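You operate a simulated robot arm through the tools that you are given. There is no shell and no other tool.

You are at the controls of a simulated two-armed robot. One attempt, no reset.

Task
Clamp the small roller between its stops, its black ring at N6.
Fine: slide each stop up to the roller, then lock it with the knob at N22 or N23.

The check looks at the end state, three seconds after you hand in, the way a careful person would. Anything else that was tipped, shoved, dropped, spilled or broken makes it a failure.

Robot
Two 7-joint arms with fingered hands on one trunk that stands fixed in place. Base frame: the origin is at the foot of the trunk, x ahead of it, y to its left, z up. Readings come in mm, rad, newtons and seconds.
The left shoulder is at [39, 104, 1144], the right one opposite. With the tool pointing down near the work surface each hand reaches from about 220 to 580 mm from the base axis, measured 20 degrees to its own side. Payload 2.4 kg a hand.
The TCP of each hand is the grasp point between the finger pads, 17 mm short of the fingertips. In the tool frame z runs along the fingers and y along their closing line. The gripper opens to 88 mm; its body begins 47 mm behind the TCP. The gripper is a hand of 2 fingers: y runs from the thumb to the fingers, the wrist lies at [0, 0, -165] in the tool frame, and closing takes about 1.5 s.
Orientation is told as [roll, pitch, yaw] about the base's x, y, z axes, in that order, counted from this pose: with the fingers straight down and closing along the base's y, the tool's x points along the base's -x, its y along +y and its z along -z.

Tools
- The arms move only by the tool servo_tool. It takes "left_rows", "right_rows" or both (then of equal length, played together; a hand with none holds still); each is one flat list of numbers, 6 for each row, row after row: the shift along the tool's x, y, z in cm, then the turn, a rotation vector about the tool's x, y, z in rad. In form: [x, y, z, ax, ay, az, x, y, z, ax, ay, az, ...]. A call has 1 to 20 rows; each row shifts and turns the commanded pose from where the row before left it, along the tool's axes as they then stand. "left_jaw" and "right_jaw" are, for a hand that has rows, the gripper command, from -1 (shut) to 1 (fully open), values between in proportion, set as the call begins (left out, the last holds). A row lasts 0.2 s, in which the tool goes at most 50 mm and 0.15 rad; a call with a longer step from one row to the next is refused whole, and so is a gripper value outside its range. Where a pose cannot be reached the arm comes as near as it can. A force on the tool above 40 N (or 10 N above the force at the start of the call, whichever is more), or a blocked arm, ends the call early, and 0.2 s more pass. Each finger travels about 153 mm/s and halts on what it meets, pressing with about 28 N; the grip force reading is that of the motor and also rises with nothing between the fingers. The clock runs only during rows and for 0.2 s after the last one: add rows that do not move to give the fingers time. The reply holds the time, the measured pose of the TCP, the force on the tool along the base axes, the opening and the grip force, in the units named above and with some noise, with the torque about the TCP (base axes, N m) and any sound that the robot's microphone picked up.
- Cameras (640 x 400 px; columns grow to the right, rows downward): "scene" is now at [116.1, -30.6, 1078.2]; the picture's right is [-0.31, -0.95, 0.00], its down [-0.01, 0.00, -1.00] and it looks along [0.95, -0.31, -0.02] (base axes); focal length 214 px, centre (320, 200). "left" rides on the left gripper at [-50, 3, -63] in its tool frame; the picture's right is [-0.06, -1.00, 0.00], its down [0.78, -0.05, -0.62] and it looks along [0.62, -0.04, 0.79] (tool axes); focal length 275 px, centre (320, 200). "right" rides on the right gripper at [50, 3, -63] in its tool frame; the picture's right is [-0.06, 1.00, 0.00], its down [-0.78, -0.05, -0.62] and it looks along [-0.62, -0.04, 0.79] (tool axes); focal length 275 px, centre (320, 200). There is no depth. A picture from a camera that has moved, and an enlarged one, comes with that camera's place and axes in the base frame and with its lens.
- grab_frame(camera): a new picture of that camera. No time passes.
- raise_lower(by): moves the trunk up (or, below 0, down) by that many mm; the arms and the scene camera ride with it, the base frame stays. It gives what a move gives, with no picture.
- finger_targets(finger1, thumb_bend, hand): sets how far each is bent, from 0 (flat) to 1 (curled in); at 0.3 the hand is open as for a grip, at 0.7 the pads meet at the TCP. One left out holds its place. A second passes; each finger stops where it meets its share of the squeeze, and holds until it gets a number again. A gripper value or a shape takes the hand back. It gives what a move gives, with no picture; readings hold the bend of each and the force on the fingers (four entries, about 0 where the hand has none), thumb and palm.
- preshape(shape, hand): the hand has 2 fingers and takes this shape, open, in about a second: jaw (thumb against the fingers, like two jaws); tri (thumb and two fingers); tip (a fingertip pinch); poke (one finger out to press); point (the index stretched); flat (the hand flat); cup (the hand cupped); fist (a fist). The gripper value then closes the fingers along that shape, each until it touches; the sizes above hold for jaw. It gives what a move gives, with no picture.
- head_to(pan, tilt): turns the head with the scene camera to pan (to the left, within 1.047 rad either way) and tilt (down, from -0.506 to 1.204), counted from straight ahead of the robot (the tilt from the chest, where the trunk bows). It gives what a move gives.
- inspect(camera, box): a new picture of the part [left, top, right, bottom] of that camera's present view, enlarged. No time passes.
- close_job(): hands the job in; it is judged then, once.

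Places have to be worked out from the pictures, the camera data and where the tool is seen. Open the grippers and draw the arms clear of the work before you hand the job in, unless the task says otherwise.

The tools are called after "Call:" as name(argument=value, ...) on one line, values as JSON. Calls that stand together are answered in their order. servo_tool: Moves the arms, as the interface text tells. Its arguments: {"type":"object","properties":{"left_rows":{"type":"array","items":{"type":"number"}},"left_jaw":{"type":"number"},"right_rows":{"type":"array","items":{"type":"number"}},"right_jaw":{"type":"number"}},"required":[]} The other tools are called the same way: raise_lower (by) moves the trunk up or down; preshape (shape, hand) gives the hand a shape; finger_targets (finger1, thumb_bend, hand) moves the fingers one by one; head_to (pan, tilt) turns the head that bears the scene camera; grab_frame (camera) takes a picture; inspect (camera, box) takes an enlarged picture of a part of a camera's view; close_job () hands the job in.

At the start:

```text
clock: 0.0
left_eef_pos: [357.9, -2.4, 1148.5]
left_tool_rot: [-0.001, 0.0, 0.002]
left_ft_force: [0.4, -0.3, -0.6]
left_wrist_torque: [-0.04, 0.03, 0.03]
left_opening: 87.9
left_grasp_force: 0.1
left_shape: jaw
left_bend: [0.3, 0.3]
left_finger forces: [0.1, 0.0, 0.0, 0.1, 0.0, 0.1]
right_eef_pos: [266.3, -281.7, 1097.2]
right_tool_rot: [-0.001, 0.001, 0.001]
right_ft_force: [-1.0, -0.6, 0.1]
right_wrist_torque: [0.02, 0.01, 0.02]
right_opening: 87.8
right_grasp_force: 0.1
right_shape: jaw
right_bend: [0.3, 0.3]
right_finger forces: [0.1, 0.0, 0.1, 0.1, 0.0, 0.1]
trunk travel left (down, up): [-374.0, 476.0]
head pan, tilt (commanded): [-0.319, 0.016]
```

scene: 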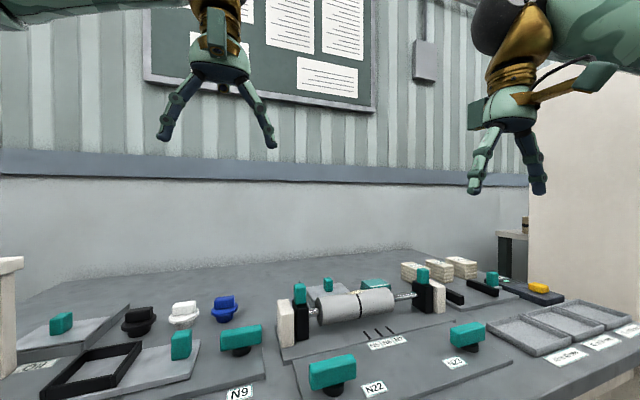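
right: 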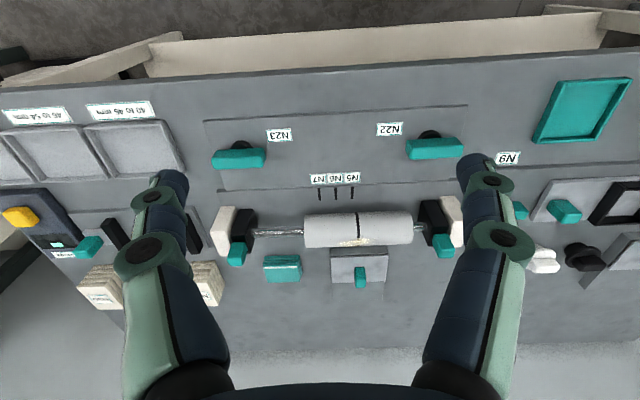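
left: 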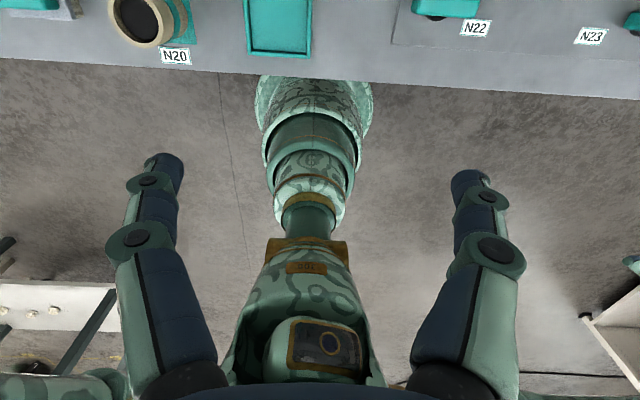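

The scene shows a roller on a shaft between two black stops with teal handles, with scale marks N5/N6/N7 in front and knobs at N22 and N23. I tilt the head down to see the bench better.

Call:
head_to(pan=-0.319, tilt=0.6)

Call:
grab_frame(camera="scene")

Call:
inspect(camera="right", box=[180, 100, 500, 300])

```text
clock: 1.0
left_eef_pos: [356.6, -2.2, 1148.2]
left_tool_rot: [0.001, -0.001, 0.001]
left_ft_force: [0.4, -0.4, -0.2]
left_wrist_torque: [0.03, -0.04, -0.01]
left_opening: 87.7
left_grasp_force: 0.1
left_shape: jaw
left_bend: [0.3, 0.3]
left_finger forces: [0.0, 0.0, 0.0, 0.0, 0.1, 0.0]
right_eef_pos: [265.2, -282.2, 1097.1]
right_tool_rot: [-0.001, -0.001, 0.001]
right_ft_force: [-0.7, -0.2, -0.7]
right_wrist_torque: [-0.02, 0.01, -0.02]
right_opening: 87.8
right_grasp_force: 0.1
right_shape: jaw
right_bend: [0.3, 0.3]
right_finger forces: [0.1, 0.1, 0.0, 0.0, 0.1, 0.0]
trunk travel left (down, up): [-374.0, 476.0]
head pan, tilt (commanded): [-0.319, 0.6]
```

```text
taken
camera scene: at [114.2, -29.9, 1024.4], right [-0.31, -0.95, 0.0], down [-0.54, 0.18, -0.83], along [0.78, -0.26, -0.56], focal length 214 px, centre (320, 200)
```

scene: 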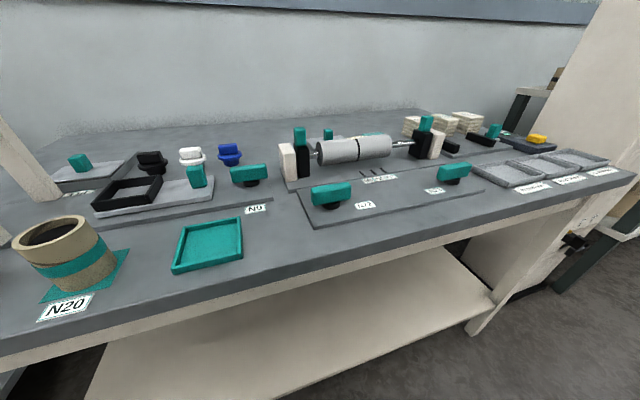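

```text
2.00 times, centred on (340, 200) of right
camera zoom: at [214.2, -279.4, 1159.8], right [0.06, 1.0, 0.0], down [0.78, -0.05, 0.62], along [0.62, -0.04, -0.79], focal length 551 px, centre (280, 200)
```

zoom: 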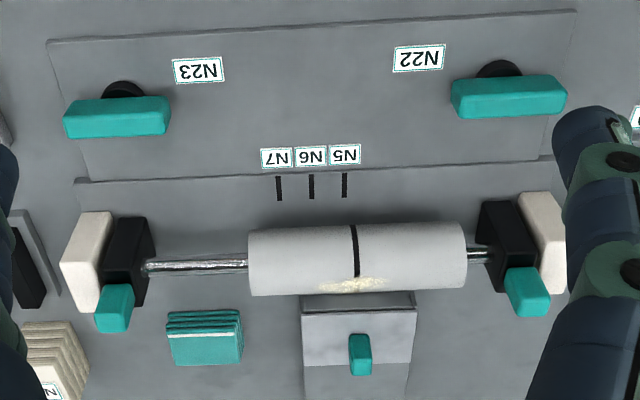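

The marks N5–N7 and the knobs N22/N23 lie on the near side. I take zoomed views to measure positions from both cameras.

Call:
inspect(camera="scene", box=[260, 100, 500, 250])

Call:
inspect(camera="right", box=[270, 150, 430, 250])

Call:
inspect(camera="scene", box=[270, 110, 350, 160])

Call:
inspect(camera="scene", box=[380, 100, 480, 162])

```text
2.67 times, centred on (380, 175) of scene
camera zoom: at [114.2, -29.9, 1024.4], right [-0.31, -0.95, 0.0], down [-0.54, 0.18, -0.83], along [0.78, -0.26, -0.56], focal length 572 px, centre (160, 267)
```

zoom: 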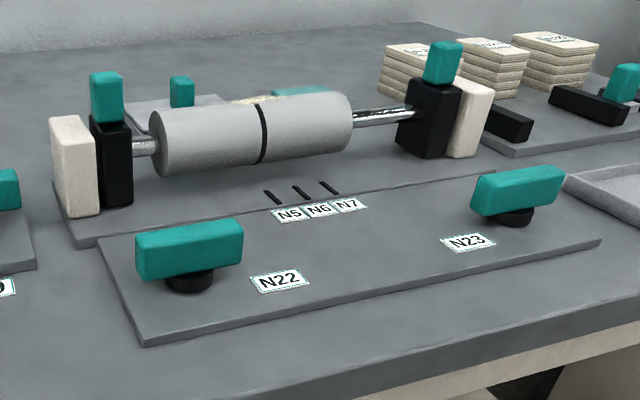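

```text
4.00 times, centred on (350, 200) of right
camera zoom: at [214.2, -279.4, 1159.8], right [0.06, 1.0, 0.0], down [0.78, -0.05, 0.62], along [0.62, -0.04, -0.79], focal length 1101 px, centre (200, 200)
```

zoom: 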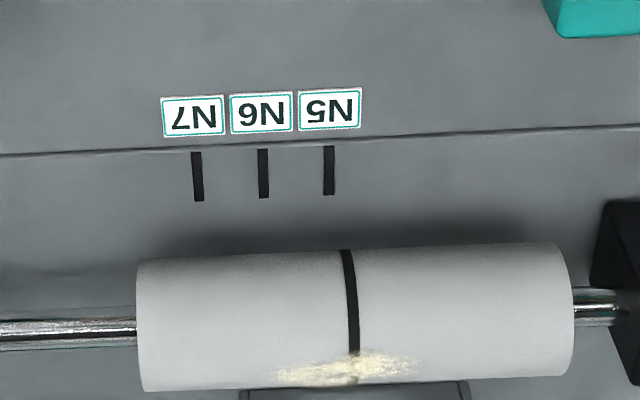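

```text
8.00 times, centred on (310, 135) of scene
camera zoom: at [114.2, -29.9, 1024.4], right [-0.31, -0.95, 0.0], down [-0.54, 0.18, -0.83], along [0.78, -0.26, -0.56], focal length 1716 px, centre (400, 720)
```

zoom: 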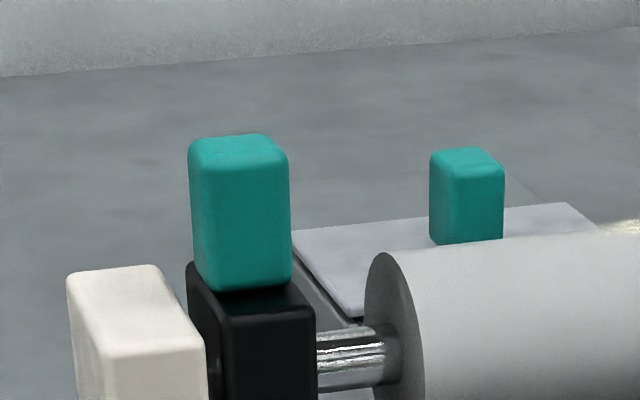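

```text
6.40 times, centred on (430, 131) of scene
camera zoom: at [114.2, -29.9, 1024.4], right [-0.31, -0.95, 0.0], down [-0.54, 0.18, -0.83], along [0.78, -0.26, -0.56], focal length 1373 px, centre (-384, 642)
```

zoom: 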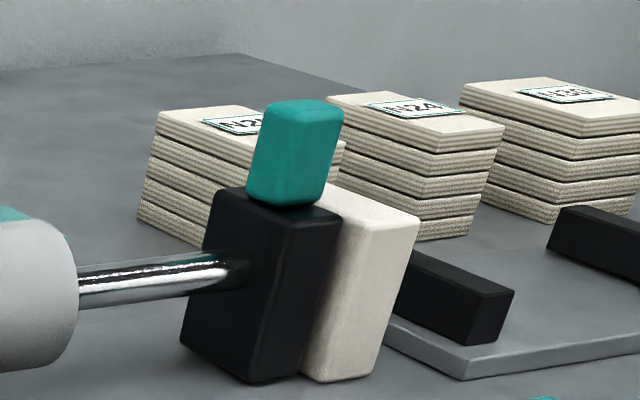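

By triangulation: plate top z≈811, N6 mark ≈(477,-271), N22 knob ≈(393,-142,835), N23 ≈(392,-400,835), and the stop handles ≈(518,-123,893) and (515,-418,894). The ring is at y≈-241, so it has to go about 31 mm toward -y. I move the left arm aside and bring the right hand's camera near N22 for a close look.

Call:
servo_tool(left_rows=[0, 2, 0, 0, 0, 0, 0, 2, 0, 0, 0, 0, 0, 2, 0, 0, 0, 0, 0, 2, 0, 0, 0, 0, 0, 2, 0, 0, 0, 0, 0, 2, 0, 0, 0, 0, 0, 2, 0, 0, 0, 0, 0, 2, 0, 0, 0, 0], right_rows=[-0.6, 1.8, 2, 0, 0, 0, -0.6, 1.8, 2, 0, 0, 0, -0.6, 1.8, 2, 0, 0, 0, -0.6, 1.8, 2, 0, 0, 0, -0.6, 1.8, 2, 0, 0, 0, -0.6, 1.8, 2, 0, 0, 0, -0.6, 1.8, 2, 0, 0, 0, -0.6, 1.8, 2, 0, 0, 0])

Call:
grab_frame(camera="right")

Call:
grab_frame(camera="scene")

```text
clock: 2.8
left_eef_pos: [355.4, 158.1, 1146.7]
left_tool_rot: [-0.001, 0.001, -0.001]
left_ft_force: [-0.5, -0.5, 0.4]
left_wrist_torque: [-0.04, -0.01, -0.02]
left_opening: 88.0
left_grasp_force: 0.1
left_shape: jaw
left_bend: [0.3, 0.3]
left_finger forces: [0.0, 0.1, 0.1, 0.0, 0.0, 0.0]
right_eef_pos: [312.9, -138.0, 934.6]
right_tool_rot: [-0.001, 0.001, 0.002]
right_ft_force: [0.3, -0.1, -0.9]
right_wrist_torque: [-0.02, 0.0, 0.01]
right_opening: 87.9
right_grasp_force: 0.1
right_shape: jaw
right_bend: [0.3, 0.3]
right_finger forces: [0.0, 0.0, 0.0, 0.1, 0.0, 0.1]
trunk travel left (down, up): [-374.0, 476.0]
head pan, tilt (commanded): [-0.319, 0.6]
```

```text
taken
camera right: at [261.8, -135.3, 999.0], right [0.06, 1.0, 0.0], down [0.78, -0.05, 0.62], along [0.62, -0.04, -0.79], focal length 275 px, centre (320, 200)
```

right: 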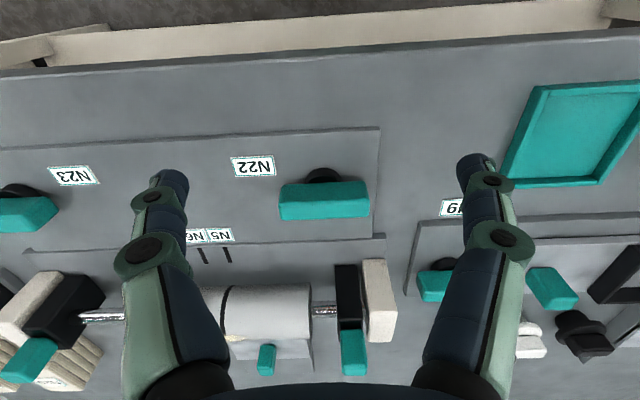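

```text
taken
camera scene: at [114.2, -29.7, 1024.3], right [-0.31, -0.95, 0.0], down [-0.54, 0.18, -0.82], along [0.78, -0.26, -0.57], focal length 214 px, centre (320, 200)
```

scene: 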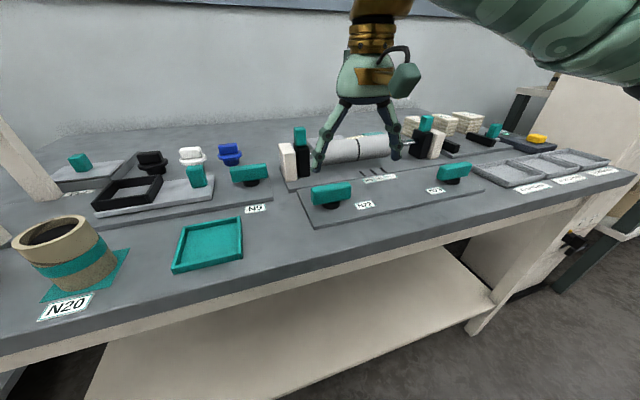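

The right camera now sees N22 and the left stop. I zoom in on both for detail.

Call:
inspect(camera="right", box=[220, 120, 420, 245])

Call:
inspect(camera="right", box=[200, 230, 440, 380])

Call:
inspect(camera="scene", box=[290, 160, 410, 235])

```text
3.20 times, centred on (320, 182) of right
camera zoom: at [261.8, -135.3, 999.0], right [0.06, 1.0, 0.0], down [0.78, -0.05, 0.62], along [0.62, -0.04, -0.79], focal length 881 px, centre (320, 256)
```

zoom: 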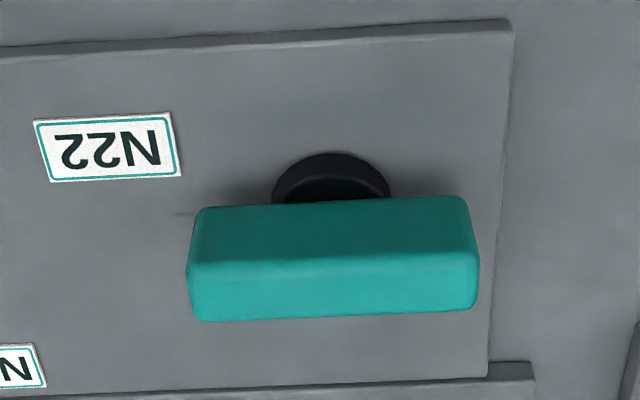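

```text
2.67 times, centred on (320, 305) of right
camera zoom: at [261.8, -135.3, 999.0], right [0.06, 1.0, 0.0], down [0.78, -0.05, 0.62], along [0.62, -0.04, -0.79], focal length 734 px, centre (320, -80)
```

zoom: 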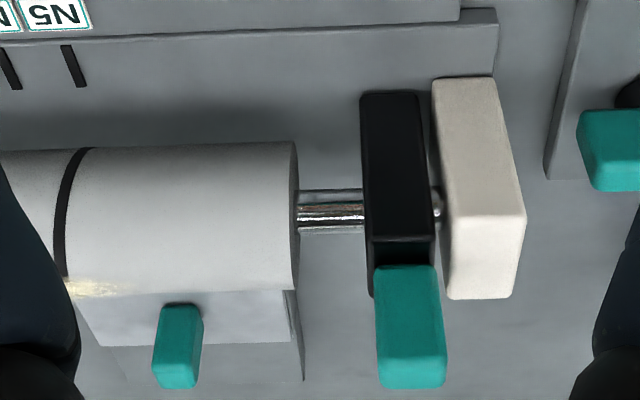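

```text
5.33 times, centred on (350, 198) of scene
camera zoom: at [114.2, -29.7, 1024.3], right [-0.31, -0.95, 0.0], down [-0.54, 0.18, -0.82], along [0.78, -0.26, -0.57], focal length 1144 px, centre (160, 213)
```

zoom: 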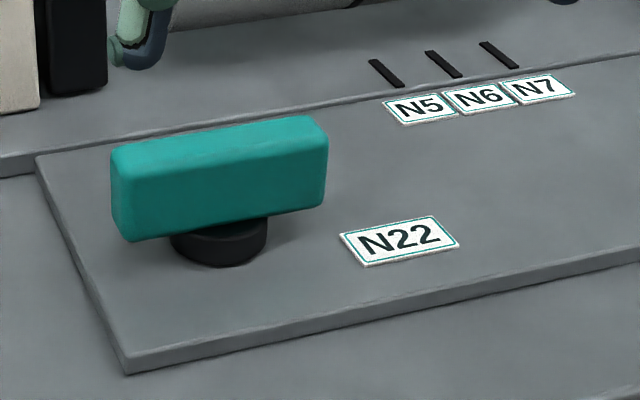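

N22's bar is along y with no visible lock marks. Left stop's block spans y≈-135…-110 and its handle centre is ≈(518,-123,893). I move the right hand above that handle, staying well clear at TCP z≈960.

Call:
servo_tool(right_rows=[-3.42, 0.25, -0.42, 0, 0, 0, -3.42, 0.25, -0.42, 0, 0, 0, -3.42, 0.25, -0.42, 0, 0, 0, -3.42, 0.25, -0.42, 0, 0, 0, -3.42, 0.25, -0.42, 0, 0, 0, -3.42, 0.25, -0.42, 0, 0, 0])

Call:
grab_frame(camera="right")

Call:
grab_frame(camera="scene")

```text
clock: 4.2
left_eef_pos: [355.6, 158.6, 1147.6]
left_tool_rot: [-0.001, 0.0, 0.003]
left_ft_force: [0.3, 0.3, -0.7]
left_wrist_torque: [0.04, 0.03, -0.01]
left_opening: 87.8
left_grasp_force: 0.1
left_shape: jaw
left_bend: [0.3, 0.3]
left_finger forces: [0.0, 0.1, 0.0, 0.0, 0.0, 0.1]
right_eef_pos: [518.0, -123.0, 963.2]
right_tool_rot: [0.0, -0.001, 0.005]
right_ft_force: [0.5, 0.0, 0.5]
right_wrist_torque: [-0.02, 0.01, -0.01]
right_opening: 88.1
right_grasp_force: 0.0
right_shape: jaw
right_bend: [0.3, 0.3]
right_finger forces: [0.1, 0.0, 0.0, 0.0, 0.1, 0.1]
trunk travel left (down, up): [-374.0, 476.0]
head pan, tilt (commanded): [-0.319, 0.6]
```

```text
taken
camera right: at [467.8, -120.1, 1025.5], right [0.06, 1.0, 0.0], down [0.78, -0.04, 0.62], along [0.62, -0.04, -0.79], focal length 275 px, centre (320, 200)
```

right: 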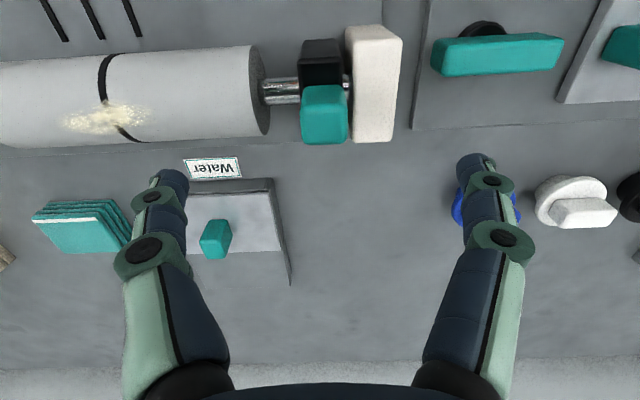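

```text
taken
camera scene: at [114.3, -29.6, 1024.3], right [-0.31, -0.95, 0.0], down [-0.54, 0.18, -0.82], along [0.78, -0.26, -0.57], focal length 214 px, centre (320, 200)
```

scene: 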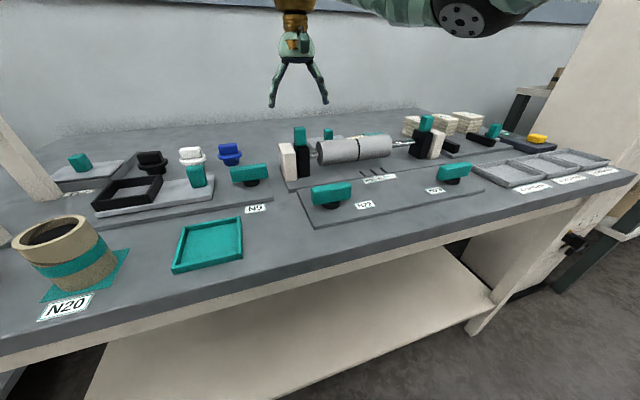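

From the new view the handle recomputes to ≈(517,-122,893), right under the hand. I lower the hand to TCP z≈903, so the fingertips stay above the stop's block, and check.

Call:
servo_tool(right_rows=[0, 0, 1.5, 0, 0, 0, 0, 0, 1.5, 0, 0, 0, 0, 0, 1.5, 0, 0, 0, 0, 0, 1.5, 0, 0, 0])

Call:
grab_frame(camera="right")

Call:
inspect(camera="scene", box=[250, 60, 410, 160])

```text
clock: 5.2
left_eef_pos: [355.3, 157.5, 1147.9]
left_tool_rot: [0.0, -0.001, 0.002]
left_ft_force: [0.8, 0.4, -0.7]
left_wrist_torque: [0.04, 0.02, 0.0]
left_opening: 87.8
left_grasp_force: 0.1
left_shape: jaw
left_bend: [0.3, 0.3]
left_finger forces: [0.1, 0.0, 0.0, 0.1, 0.0, 0.0]
right_eef_pos: [519.5, -121.8, 902.1]
right_tool_rot: [0.0, -0.001, 0.002]
right_ft_force: [0.1, -0.5, -1.4]
right_wrist_torque: [0.04, 0.01, -0.01]
right_opening: 87.7
right_grasp_force: 0.1
right_shape: jaw
right_bend: [0.3, 0.3]
right_finger forces: [0.0, 0.0, 0.0, 0.1, 0.0, 0.0]
trunk travel left (down, up): [-374.0, 476.0]
head pan, tilt (commanded): [-0.319, 0.6]
```

```text
taken
camera right: at [468.3, -120.0, 965.0], right [0.06, 1.0, 0.0], down [0.78, -0.05, 0.62], along [0.62, -0.04, -0.79], focal length 275 px, centre (320, 200)
```

right: 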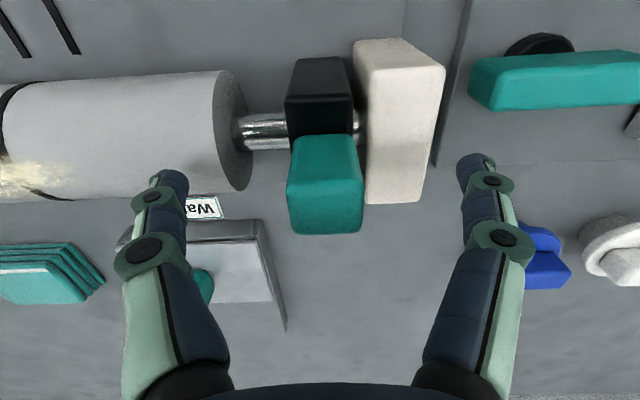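

```text
4.00 times, centred on (330, 110) of scene
camera zoom: at [114.3, -29.8, 1024.3], right [-0.31, -0.95, 0.0], down [-0.54, 0.18, -0.82], along [0.78, -0.26, -0.57], focal length 858 px, centre (280, 560)
```

zoom: 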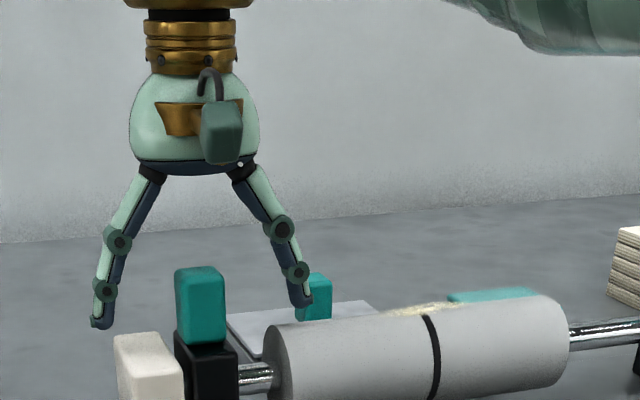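

The handle measures z≈878–908, y≈-133…-111, x≈507–529, and the hand is centred on it. The roller top may reach z≈880, so I raise the hand 4 mm for fingertip clearance and close on the handle.

Call:
servo_tool(right_rows=[0.1, 0, -0.4, 0, 0, 0])

Call:
servo_tool(right_rows=[0, 0, 0, 0, 0, 0, 0, 0, 0, 0, 0, 0, 0, 0, 0, 0, 0, 0, 0, 0, 0, 0, 0, 0, 0, 0, 0, 0, 0, 0, 0, 0, 0, 0, 0, 0, 0, 0, 0, 0, 0, 0, 0, 0, 0, 0, 0, 0], right_jaw=-1)

Call:
grab_frame(camera="right")

Call:
inspect(camera="scene", box=[250, 60, 410, 160])

```text
clock: 5.6
left_eef_pos: [355.8, 155.9, 1147.6]
left_tool_rot: [0.001, -0.002, 0.002]
left_ft_force: [0.4, 0.1, 1.2]
left_wrist_torque: [0.0, 0.01, 0.05]
left_opening: 87.8
left_grasp_force: 0.1
left_shape: jaw
left_bend: [0.3, 0.3]
left_finger forces: [0.0, 0.0, 0.0, 0.0, 0.1, 0.2]
right_eef_pos: [516.7, -122.9, 904.5]
right_tool_rot: [-0.002, -0.001, 0.0]
right_ft_force: [0.3, 1.3, 0.5]
right_wrist_torque: [-0.01, 0.03, 0.02]
right_opening: 88.0
right_grasp_force: 0.1
right_shape: jaw
right_bend: [0.3, 0.3]
right_finger forces: [0.0, 0.0, 0.0, 0.0, 0.0, 0.0]
trunk travel left (down, up): [-374.0, 476.0]
head pan, tilt (commanded): [-0.319, 0.6]
```

```text
clock: 7.4
left_eef_pos: [355.9, 158.1, 1148.0]
left_tool_rot: [0.001, 0.001, 0.001]
left_ft_force: [-0.2, 0.4, -0.6]
left_wrist_torque: [0.01, 0.02, 0.03]
left_opening: 87.9
left_grasp_force: 0.1
left_shape: jaw
left_bend: [0.3, 0.3]
left_finger forces: [0.0, 0.0, 0.0, 0.0, 0.0, 0.1]
right_eef_pos: [517.8, -122.3, 905.5]
right_tool_rot: [-0.001, 0.0, 0.003]
right_ft_force: [-1.7, -1.2, -3.5]
right_wrist_torque: [-0.01, 0.02, 0.04]
right_opening: 16.2
right_grasp_force: 28.2
right_shape: jaw
right_bend: [0.74, 0.7]
right_finger forces: [23.6, 0.1, 0.0, 0.0, 24.0, 0.0]
trunk travel left (down, up): [-374.0, 476.0]
head pan, tilt (commanded): [-0.319, 0.6]
```

```text
taken
camera right: at [466.8, -120.5, 968.8], right [0.06, 1.0, 0.0], down [0.78, -0.05, 0.62], along [0.62, -0.04, -0.79], focal length 275 px, centre (320, 200)
```

right: 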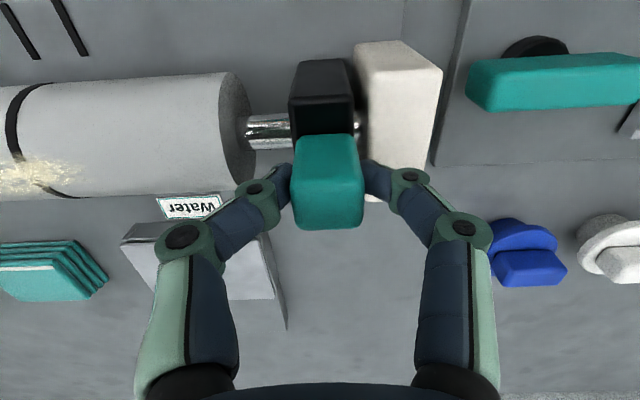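

```text
4.00 times, centred on (330, 110) of scene
camera zoom: at [114.4, -29.9, 1024.3], right [-0.31, -0.95, 0.0], down [-0.54, 0.18, -0.82], along [0.78, -0.26, -0.57], focal length 858 px, centre (280, 560)
```

zoom: 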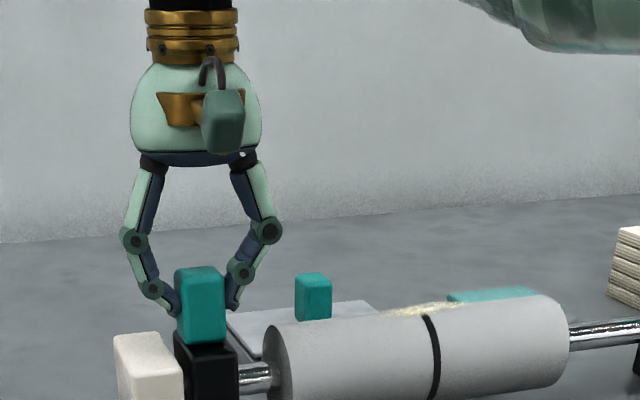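

The handle is gripped at 28 N without the stop visibly shifting. I now slide the left stop 20 mm toward the roller (-y), watching the forces.

Call:
servo_tool(right_rows=[0, -0.4, 0, 0, 0, 0, 0, -0.4, 0, 0, 0, 0, 0, -0.4, 0, 0, 0, 0, 0, -0.4, 0, 0, 0, 0, 0, -0.4, 0, 0, 0, 0])

Call:
grab_frame(camera="right")

Call:
inspect(camera="scene", box=[250, 60, 410, 160])

```text
clock: 8.6
left_eef_pos: [355.6, 156.7, 1147.2]
left_tool_rot: [0.0, -0.001, 0.002]
left_ft_force: [0.2, 0.7, 0.3]
left_wrist_torque: [0.0, 0.0, -0.02]
left_opening: 88.0
left_grasp_force: 0.1
left_shape: jaw
left_bend: [0.3, 0.3]
left_finger forces: [0.0, 0.0, 0.0, 0.0, 0.1, 0.1]
right_eef_pos: [516.3, -141.9, 905.2]
right_tool_rot: [-0.002, 0.0, 0.004]
right_ft_force: [0.6, 0.6, -0.6]
right_wrist_torque: [-0.01, -0.03, 0.03]
right_opening: 16.3
right_grasp_force: 27.9
right_shape: jaw
right_bend: [0.74, 0.7]
right_finger forces: [24.5, 0.1, 0.1, 0.1, 24.4, 0.0]
trunk travel left (down, up): [-374.0, 476.0]
head pan, tilt (commanded): [-0.319, 0.6]
```

```text
taken
camera right: at [466.6, -140.2, 968.4], right [0.06, 1.0, 0.0], down [0.78, -0.05, 0.62], along [0.62, -0.04, -0.79], focal length 275 px, centre (320, 200)
```

right: 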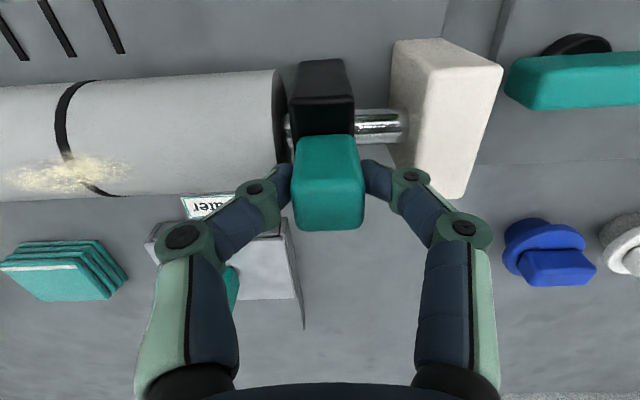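

```text
4.00 times, centred on (330, 110) of scene
camera zoom: at [114.3, -29.8, 1024.3], right [-0.31, -0.95, 0.0], down [-0.54, 0.18, -0.82], along [0.78, -0.26, -0.57], focal length 858 px, centre (280, 560)
```

zoom: 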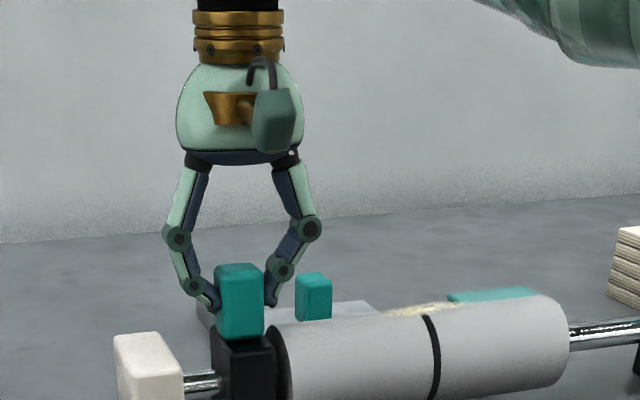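

The stop slides freely (negligible force) and is ~6 mm short of the roller end. I push on another 25 mm so that the roller travels about 19 mm, still short of N6, then measure.

Call:
servo_tool(right_rows=[0, -0.3, 0, 0, 0, 0, 0, -0.3, 0, 0, 0, 0, 0, -0.3, 0, 0, 0, 0, 0, -0.3, 0, 0, 0, 0, 0, -0.3, 0, 0, 0, 0, 0, -0.3, 0, 0, 0, 0, 0, -0.3, 0, 0, 0, 0, 0, -0.3, 0, 0, 0, 0])

Call:
grab_frame(camera="right")

Call:
inspect(camera="scene", box=[290, 90, 450, 190])

Call:
inspect(camera="scene", box=[340, 130, 404, 170])

```text
clock: 10.4
left_eef_pos: [355.6, 157.6, 1147.0]
left_tool_rot: [0.0, 0.001, 0.002]
left_ft_force: [-0.1, -0.5, 0.1]
left_wrist_torque: [0.0, 0.01, -0.03]
left_opening: 88.1
left_grasp_force: 0.1
left_shape: jaw
left_bend: [0.3, 0.3]
left_finger forces: [0.1, 0.0, 0.0, 0.0, 0.0, 0.1]
right_eef_pos: [517.5, -166.1, 905.3]
right_tool_rot: [-0.003, 0.0, 0.003]
right_ft_force: [3.5, 0.3, 0.0]
right_wrist_torque: [0.01, -0.02, -0.01]
right_opening: 16.4
right_grasp_force: 28.2
right_shape: jaw
right_bend: [0.74, 0.7]
right_finger forces: [25.4, 0.0, 0.0, 0.1, 24.4, 0.2]
trunk travel left (down, up): [-374.0, 476.0]
head pan, tilt (commanded): [-0.319, 0.6]
```

```text
taken
camera right: at [466.3, -164.7, 968.3], right [0.06, 1.0, 0.0], down [0.78, -0.05, 0.62], along [0.62, -0.04, -0.79], focal length 275 px, centre (320, 200)
```

right: 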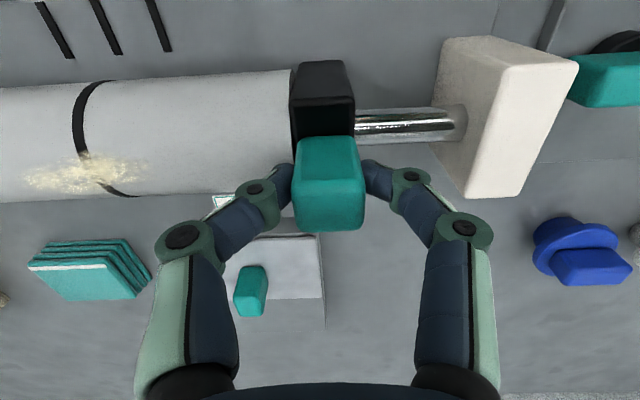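

```text
4.00 times, centred on (370, 140) of scene
camera zoom: at [114.6, -29.7, 1024.3], right [-0.31, -0.95, 0.0], down [-0.54, 0.18, -0.82], along [0.78, -0.26, -0.57], focal length 858 px, centre (120, 440)
```

zoom: 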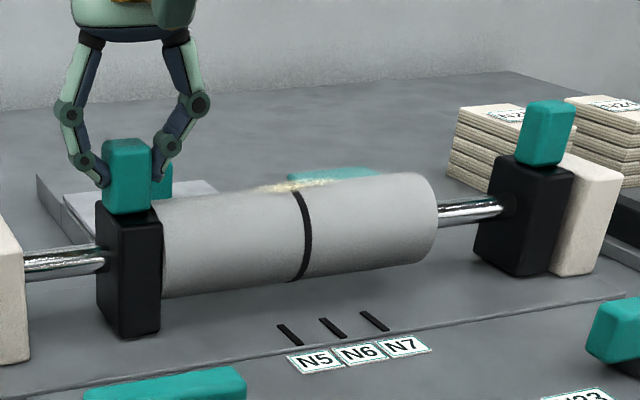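

```text
10.00 times, centred on (372, 150) of scene
camera zoom: at [114.6, -29.7, 1024.3], right [-0.31, -0.95, 0.0], down [-0.54, 0.18, -0.82], along [0.78, -0.26, -0.57], focal length 2145 px, centre (-200, 700)
```

zoom: 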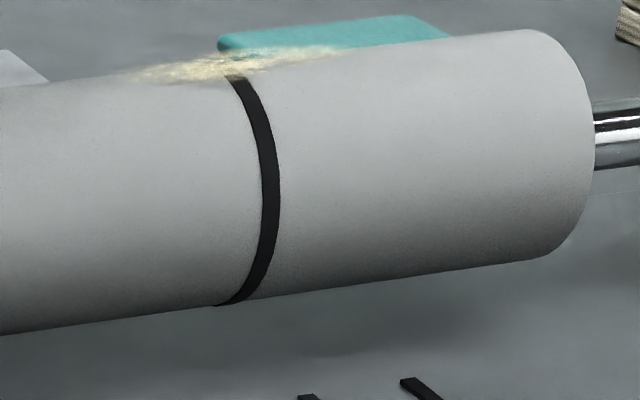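

From the scene camera the ring is at y≈-261.5 against N6 at ≈-270; from the right camera it is -260 against -268.6. Both leave about 8.5 mm, so I push 8 mm more and measure again.

Call:
servo_tool(right_rows=[0, -0.2, 0, 0, 0, 0, 0, -0.2, 0, 0, 0, 0, 0, -0.2, 0, 0, 0, 0, 0, -0.2, 0, 0, 0, 0, 0, 0, 0, 0, 0, 0])

Call:
inspect(camera="right", box=[40, 0, 360, 200])

Call:
inspect(camera="scene", box=[330, 130, 410, 180])

```text
clock: 11.6
left_eef_pos: [356.2, 157.9, 1147.9]
left_tool_rot: [0.0, 0.002, 0.003]
left_ft_force: [0.0, -0.8, 0.7]
left_wrist_torque: [0.01, -0.01, -0.01]
left_opening: 87.8
left_grasp_force: 0.1
left_shape: jaw
left_bend: [0.3, 0.3]
left_finger forces: [0.1, 0.1, 0.0, 0.0, 0.0, 0.0]
right_eef_pos: [517.2, -174.1, 906.2]
right_tool_rot: [-0.001, 0.0, 0.001]
right_ft_force: [5.0, -0.4, -2.0]
right_wrist_torque: [0.02, -0.05, 0.0]
right_opening: 16.2
right_grasp_force: 28.0
right_shape: jaw
right_bend: [0.74, 0.7]
right_finger forces: [25.2, 0.1, 0.0, 0.0, 24.4, 0.0]
trunk travel left (down, up): [-374.0, 476.0]
head pan, tilt (commanded): [-0.319, 0.6]
```

```text
2.00 times, centred on (200, 100) of right
camera zoom: at [466.2, -172.3, 968.5], right [0.06, 1.0, 0.0], down [0.78, -0.05, 0.62], along [0.62, -0.04, -0.79], focal length 551 px, centre (560, 400)
```

zoom: 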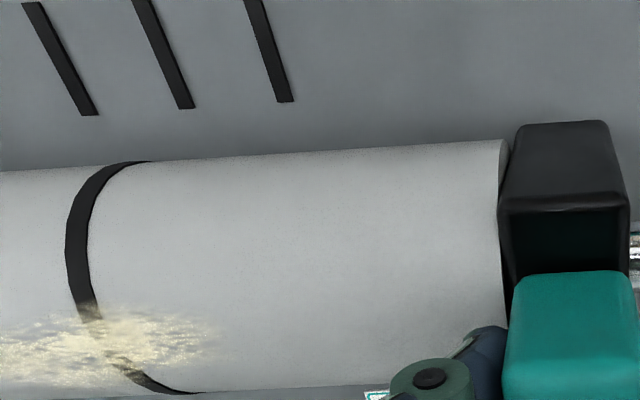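

```text
8.00 times, centred on (370, 155) of scene
camera zoom: at [114.8, -29.8, 1024.3], right [-0.31, -0.95, 0.0], down [-0.54, 0.18, -0.82], along [0.78, -0.26, -0.57], focal length 1716 px, centre (-80, 560)
```

zoom: 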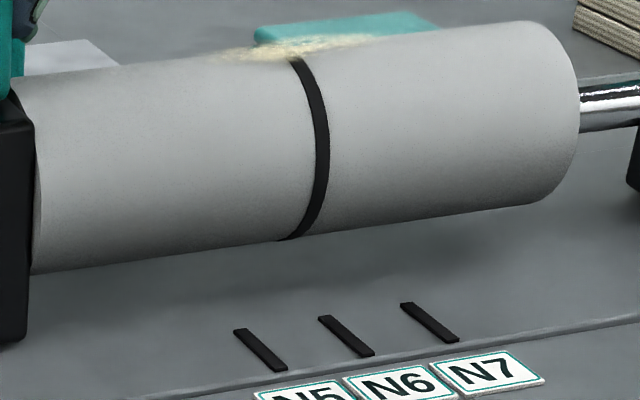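

The ring now reads ≈-268.5 against N6 ≈-269.5…-270, about 1 mm short. For an exact check I release, lift, and put the camera in N6's plane to see whether ring and mark are collinear.

Call:
servo_tool(right_rows=[0, 0, 0, 0, 0, 0, 0, 0, 0, 0, 0, 0, 0, 0, 0, 0, 0, 0, 0, 0, 0, 0, 0, 0, 0, 0, -1.2, 0, 0, 0, 0, 0, -1.5, 0, 0, 0, 0, 0, -1.5, 0, 0, 0, 0, 0, -1.5, 0, 0, 0], right_jaw=1)

Call:
servo_tool(right_rows=[1.35, -2, 0.2, 0, 0, 0, 1.35, -2, 0.2, 0, 0, 0, 1.35, -2, 0.2, 0, 0, 0, 1.35, -2, 0.2, 0, 0, 0, 1.35, -2, 0.2, 0, 0, 0, 0, 0, 0, 0, 0, 0])

Call:
grab_frame(camera="right")

Call:
inspect(camera="right", box=[240, 120, 400, 220])

Call:
inspect(camera="scene", box=[330, 130, 410, 180])

```text
clock: 13.4
left_eef_pos: [355.5, 157.4, 1147.7]
left_tool_rot: [0.0, 0.001, 0.002]
left_ft_force: [-0.2, 0.3, -0.9]
left_wrist_torque: [0.01, 0.0, 0.01]
left_opening: 88.0
left_grasp_force: 0.1
left_shape: jaw
left_bend: [0.3, 0.3]
left_finger forces: [0.0, 0.0, 0.0, 0.0, 0.1, 0.1]
right_eef_pos: [516.5, -175.9, 963.6]
right_tool_rot: [-0.002, 0.0, 0.003]
right_ft_force: [0.8, -0.6, 0.2]
right_wrist_torque: [-0.01, -0.03, 0.0]
right_opening: 88.2
right_grasp_force: 0.1
right_shape: jaw
right_bend: [0.3, 0.3]
right_finger forces: [0.0, 0.0, 0.0, 0.1, 0.0, 0.0]
trunk travel left (down, up): [-374.0, 476.0]
head pan, tilt (commanded): [-0.319, 0.6]
```

```text
clock: 14.8
left_eef_pos: [355.2, 157.5, 1147.5]
left_tool_rot: [0.0, 0.0, 0.001]
left_ft_force: [-0.4, 0.4, 0.2]
left_wrist_torque: [0.01, 0.0, 0.02]
left_opening: 87.7
left_grasp_force: 0.1
left_shape: jaw
left_bend: [0.3, 0.3]
left_finger forces: [0.1, 0.0, 0.0, 0.0, 0.1, 0.1]
right_eef_pos: [448.3, -276.5, 952.6]
right_tool_rot: [-0.001, 0.001, 0.004]
right_ft_force: [-0.5, -0.3, 0.1]
right_wrist_torque: [0.0, -0.03, -0.02]
right_opening: 88.0
right_grasp_force: 0.1
right_shape: jaw
right_bend: [0.3, 0.3]
right_finger forces: [0.0, 0.0, 0.1, 0.1, 0.0, 0.0]
trunk travel left (down, up): [-374.0, 476.0]
head pan, tilt (commanded): [-0.319, 0.6]
```

```text
taken
camera right: at [398.3, -273.1, 1015.4], right [0.06, 1.0, 0.0], down [0.78, -0.05, 0.62], along [0.62, -0.04, -0.79], focal length 275 px, centre (320, 200)
```

right: 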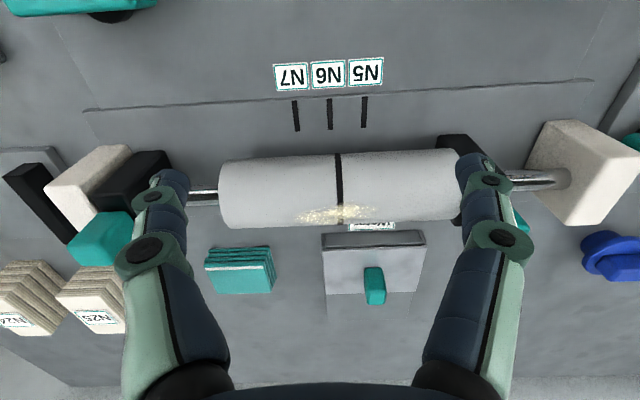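

```text
4.00 times, centred on (320, 170) of right
camera zoom: at [398.3, -273.1, 1015.4], right [0.06, 1.0, 0.0], down [0.78, -0.05, 0.62], along [0.62, -0.04, -0.79], focal length 1101 px, centre (320, 320)
```

zoom: 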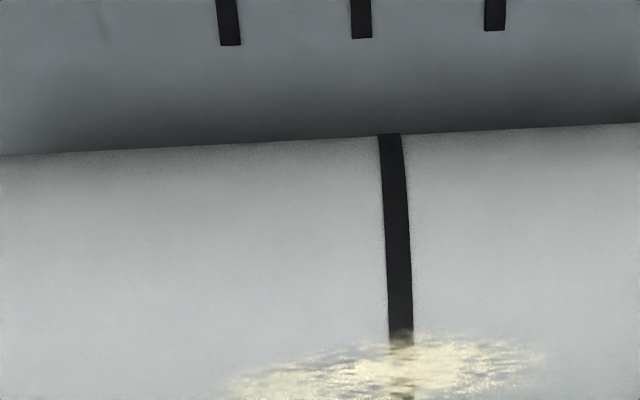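

```text
8.00 times, centred on (370, 155) of scene
camera zoom: at [114.2, -29.9, 1024.3], right [-0.31, -0.95, 0.0], down [-0.54, 0.18, -0.82], along [0.78, -0.26, -0.57], focal length 1716 px, centre (-80, 560)
```

zoom: 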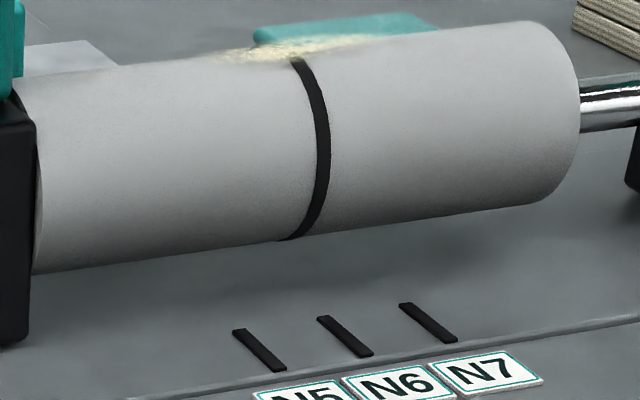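

The roller held still after release. With the camera almost in N6's plane (an accurate view), N6 computes to y≈-270.5 and the ring to ≈-266.6, so about 3.9 mm remain. I go back over the left stop's handle the way I came, regrip, and push 3.8 mm.

Call:
servo_tool(right_rows=[-1.35, 2, -0.2, 0, 0, 0, -1.35, 2, -0.2, 0, 0, 0, -1.35, 2, -0.2, 0, 0, 0, -1.35, 2, -0.2, 0, 0, 0, -1.35, 2, -0.2, 0, 0, 0, 0, 0, 1.5, 0, 0, 0, 0, 0, 1.5, 0, 0, 0, 0, 0, 1.5, 0, 0, 0, 0, 0, 1.2, 0, 0, 0, 0, 0, 0, 0, 0, 0])

Call:
grab_frame(camera="right")

```text
clock: 17.0
left_eef_pos: [355.0, 157.6, 1147.6]
left_tool_rot: [0.001, 0.0, 0.001]
left_ft_force: [-0.4, -0.3, -0.3]
left_wrist_torque: [-0.01, 0.02, -0.01]
left_opening: 88.0
left_grasp_force: 0.0
left_shape: jaw
left_bend: [0.3, 0.3]
left_finger forces: [0.0, 0.0, 0.0, 0.1, 0.1, 0.0]
right_eef_pos: [517.2, -174.5, 906.5]
right_tool_rot: [-0.002, 0.0, 0.005]
right_ft_force: [-0.7, 1.3, -0.5]
right_wrist_torque: [0.0, -0.01, -0.04]
right_opening: 87.9
right_grasp_force: 0.0
right_shape: jaw
right_bend: [0.3, 0.3]
right_finger forces: [0.0, 0.0, 0.1, 0.0, 0.0, 0.0]
trunk travel left (down, up): [-374.0, 476.0]
head pan, tilt (commanded): [-0.319, 0.6]
```

```text
taken
camera right: at [465.9, -171.9, 969.1], right [0.06, 1.0, 0.0], down [0.78, -0.05, 0.62], along [0.62, -0.04, -0.79], focal length 275 px, centre (320, 200)
```

right: 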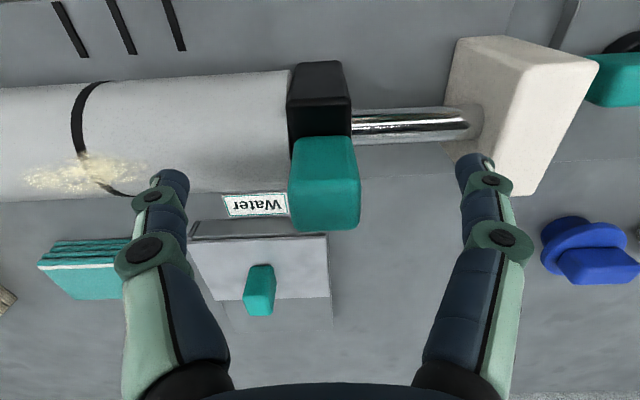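

The handle is back between the fingers. I close the grip.

Call:
servo_tool(right_rows=[0, 0, 0, 0, 0, 0, 0, 0, 0, 0, 0, 0, 0, 0, 0, 0, 0, 0, 0, 0, 0, 0, 0, 0, 0, 0, 0, 0, 0, 0, 0, 0, 0, 0, 0, 0, 0, 0, 0, 0, 0, 0, 0, 0, 0, 0, 0, 0], right_jaw=-1)

Call:
inspect(camera="right", box=[40, 0, 360, 200])

Call:
inspect(camera="scene", box=[330, 130, 410, 180])

```text
clock: 18.8
left_eef_pos: [355.0, 157.4, 1148.1]
left_tool_rot: [0.0, 0.0, 0.001]
left_ft_force: [-0.2, -0.5, -0.2]
left_wrist_torque: [-0.01, 0.01, -0.01]
left_opening: 88.1
left_grasp_force: 0.1
left_shape: jaw
left_bend: [0.3, 0.3]
left_finger forces: [0.1, 0.1, 0.0, 0.1, 0.0, 0.0]
right_eef_pos: [517.4, -174.5, 906.3]
right_tool_rot: [-0.003, 0.0, 0.002]
right_ft_force: [-1.5, -0.5, -3.2]
right_wrist_torque: [-0.03, 0.0, -0.02]
right_opening: 15.8
right_grasp_force: 27.9
right_shape: jaw
right_bend: [0.73, 0.7]
right_finger forces: [23.8, 0.1, 0.1, 0.1, 24.1, 0.0]
trunk travel left (down, up): [-374.0, 476.0]
head pan, tilt (commanded): [-0.319, 0.6]
```

```text
2.00 times, centred on (200, 100) of right
camera zoom: at [466.0, -172.1, 969.1], right [0.06, 1.0, 0.0], down [0.78, -0.05, 0.62], along [0.62, -0.04, -0.79], focal length 551 px, centre (560, 400)
```

zoom: 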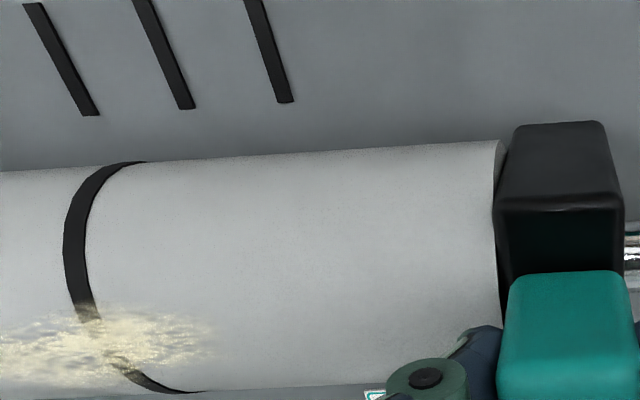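

```text
8.00 times, centred on (370, 155) of scene
camera zoom: at [114.4, -29.9, 1024.3], right [-0.31, -0.95, 0.0], down [-0.54, 0.18, -0.82], along [0.78, -0.26, -0.57], focal length 1716 px, centre (-80, 560)
```

zoom: 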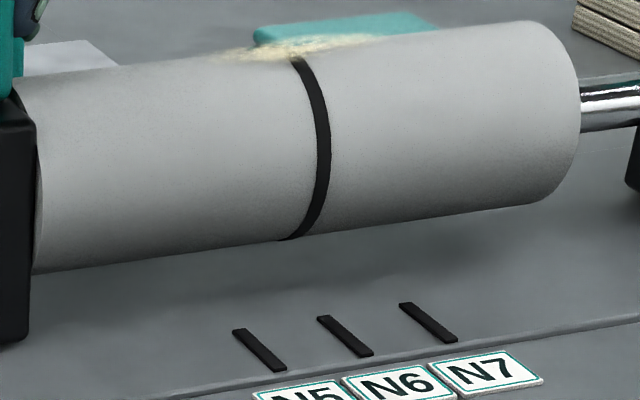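

Gripped with the roller unmoved. I push 3.8 mm toward -y in small steps and let it settle.

Call:
servo_tool(right_rows=[0, -0.13, 0, 0, 0, 0, 0, -0.13, 0, 0, 0, 0, 0, -0.12, 0, 0, 0, 0, 0, 0, 0, 0, 0, 0, 0, 0, 0, 0, 0, 0])

Call:
inspect(camera="right", box=[40, 0, 360, 200])

Call:
inspect(camera="scene", box=[330, 130, 410, 180])

```text
clock: 20.0
left_eef_pos: [356.1, 157.7, 1147.9]
left_tool_rot: [0.0, 0.0, 0.001]
left_ft_force: [-0.7, 0.0, -0.3]
left_wrist_torque: [0.0, 0.03, 0.0]
left_opening: 87.9
left_grasp_force: 0.1
left_shape: jaw
left_bend: [0.3, 0.3]
left_finger forces: [0.0, 0.1, 0.0, 0.1, 0.0, 0.0]
right_eef_pos: [517.3, -177.8, 905.3]
right_tool_rot: [-0.001, 0.0, 0.002]
right_ft_force: [-2.4, 1.7, -3.3]
right_wrist_torque: [0.03, 0.04, 0.02]
right_opening: 16.0
right_grasp_force: 28.1
right_shape: jaw
right_bend: [0.73, 0.7]
right_finger forces: [25.1, 0.1, 0.0, 0.1, 23.4, 0.0]
trunk travel left (down, up): [-374.0, 476.0]
head pan, tilt (commanded): [-0.319, 0.6]
```

```text
2.00 times, centred on (200, 100) of right
camera zoom: at [466.2, -176.1, 969.0], right [0.06, 1.0, 0.0], down [0.78, -0.05, 0.62], along [0.62, -0.04, -0.79], focal length 551 px, centre (560, 400)
```

zoom: 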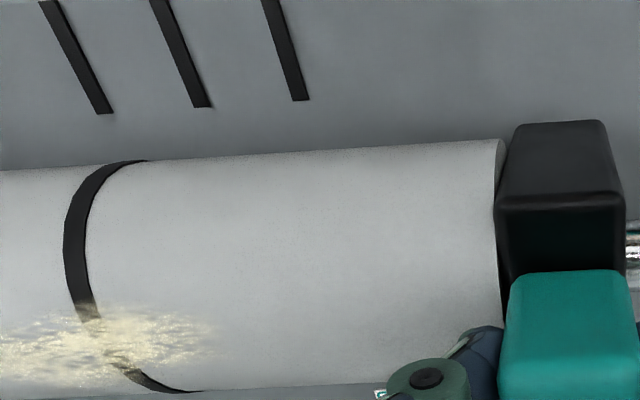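

```text
8.00 times, centred on (370, 155) of scene
camera zoom: at [114.1, -29.7, 1024.3], right [-0.31, -0.95, 0.0], down [-0.54, 0.18, -0.83], along [0.78, -0.26, -0.57], focal length 1716 px, centre (-80, 560)
```

zoom: 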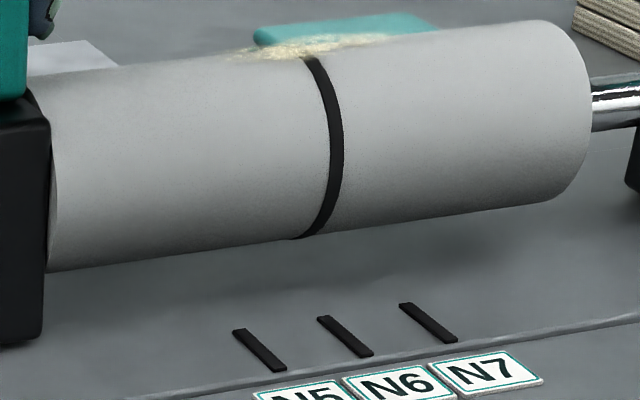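

The ring moved about 3.8 mm. I release, lift, and repeat the in-plane check.

Call:
servo_tool(right_rows=[0, 0, 0, 0, 0, 0, 0, 0, 0, 0, 0, 0, 0, 0, 0, 0, 0, 0, 0, 0, 0, 0, 0, 0, 0, 0, -1.2, 0, 0, 0, 0, 0, -1.5, 0, 0, 0, 0, 0, -1.5, 0, 0, 0, 0, 0, -1.5, 0, 0, 0], right_jaw=1)

Call:
servo_tool(right_rows=[1.35, -1.89, 0.2, 0, 0, 0, 1.35, -1.89, 0.2, 0, 0, 0, 1.35, -1.89, 0.2, 0, 0, 0, 1.35, -1.89, 0.2, 0, 0, 0, 1.35, -1.89, 0.2, 0, 0, 0, 0, 0, 0, 0, 0, 0, 0, 0, 0, 0, 0, 0])

Call:
inspect(camera="right", box=[240, 90, 400, 190])

Call:
grab_frame(camera="right")

```text
clock: 21.8
left_eef_pos: [356.1, 157.6, 1147.5]
left_tool_rot: [0.001, 0.001, 0.001]
left_ft_force: [-0.6, -0.7, 0.9]
left_wrist_torque: [0.0, -0.01, 0.0]
left_opening: 87.7
left_grasp_force: 0.0
left_shape: jaw
left_bend: [0.3, 0.3]
left_finger forces: [0.0, 0.1, 0.1, 0.0, 0.0, 0.0]
right_eef_pos: [516.9, -178.5, 962.6]
right_tool_rot: [-0.002, 0.0, 0.001]
right_ft_force: [0.1, -0.4, 0.5]
right_wrist_torque: [0.01, -0.01, 0.0]
right_opening: 87.8
right_grasp_force: 0.1
right_shape: jaw
right_bend: [0.3, 0.3]
right_finger forces: [0.0, 0.0, 0.1, 0.0, 0.0, 0.0]
trunk travel left (down, up): [-374.0, 476.0]
head pan, tilt (commanded): [-0.319, 0.6]
```

```text
clock: 23.4
left_eef_pos: [355.9, 157.2, 1148.2]
left_tool_rot: [0.0, 0.0, 0.002]
left_ft_force: [0.0, -0.3, -0.2]
left_wrist_torque: [0.05, 0.03, -0.03]
left_opening: 87.7
left_grasp_force: 0.0
left_shape: jaw
left_bend: [0.3, 0.3]
left_finger forces: [0.0, 0.0, 0.1, 0.0, 0.0, 0.0]
right_eef_pos: [448.3, -272.3, 952.4]
right_tool_rot: [-0.003, 0.001, 0.001]
right_ft_force: [-1.2, 0.6, 0.5]
right_wrist_torque: [0.02, 0.02, -0.02]
right_opening: 88.1
right_grasp_force: 0.1
right_shape: jaw
right_bend: [0.3, 0.3]
right_finger forces: [0.1, 0.1, 0.0, 0.0, 0.1, 0.1]
trunk travel left (down, up): [-374.0, 476.0]
head pan, tilt (commanded): [-0.319, 0.6]
```

```text
4.00 times, centred on (320, 140) of right
camera zoom: at [397.9, -270.5, 1015.9], right [0.06, 1.0, 0.0], down [0.78, -0.05, 0.62], along [0.62, -0.04, -0.79], focal length 1101 px, centre (320, 440)
```

zoom: 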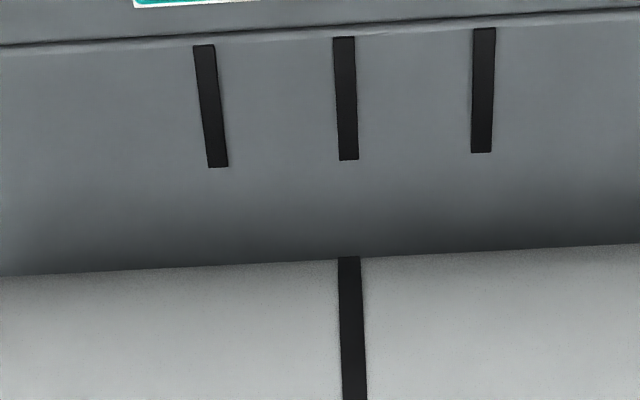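

```text
taken
camera right: at [397.9, -270.5, 1015.9], right [0.06, 1.0, 0.0], down [0.78, -0.05, 0.62], along [0.62, -0.04, -0.79], focal length 275 px, centre (320, 200)
```

right: 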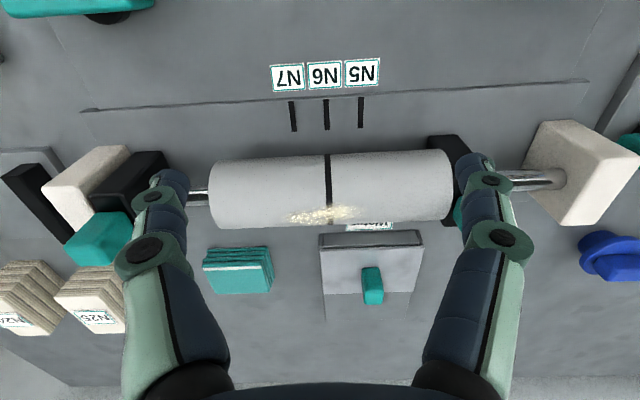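

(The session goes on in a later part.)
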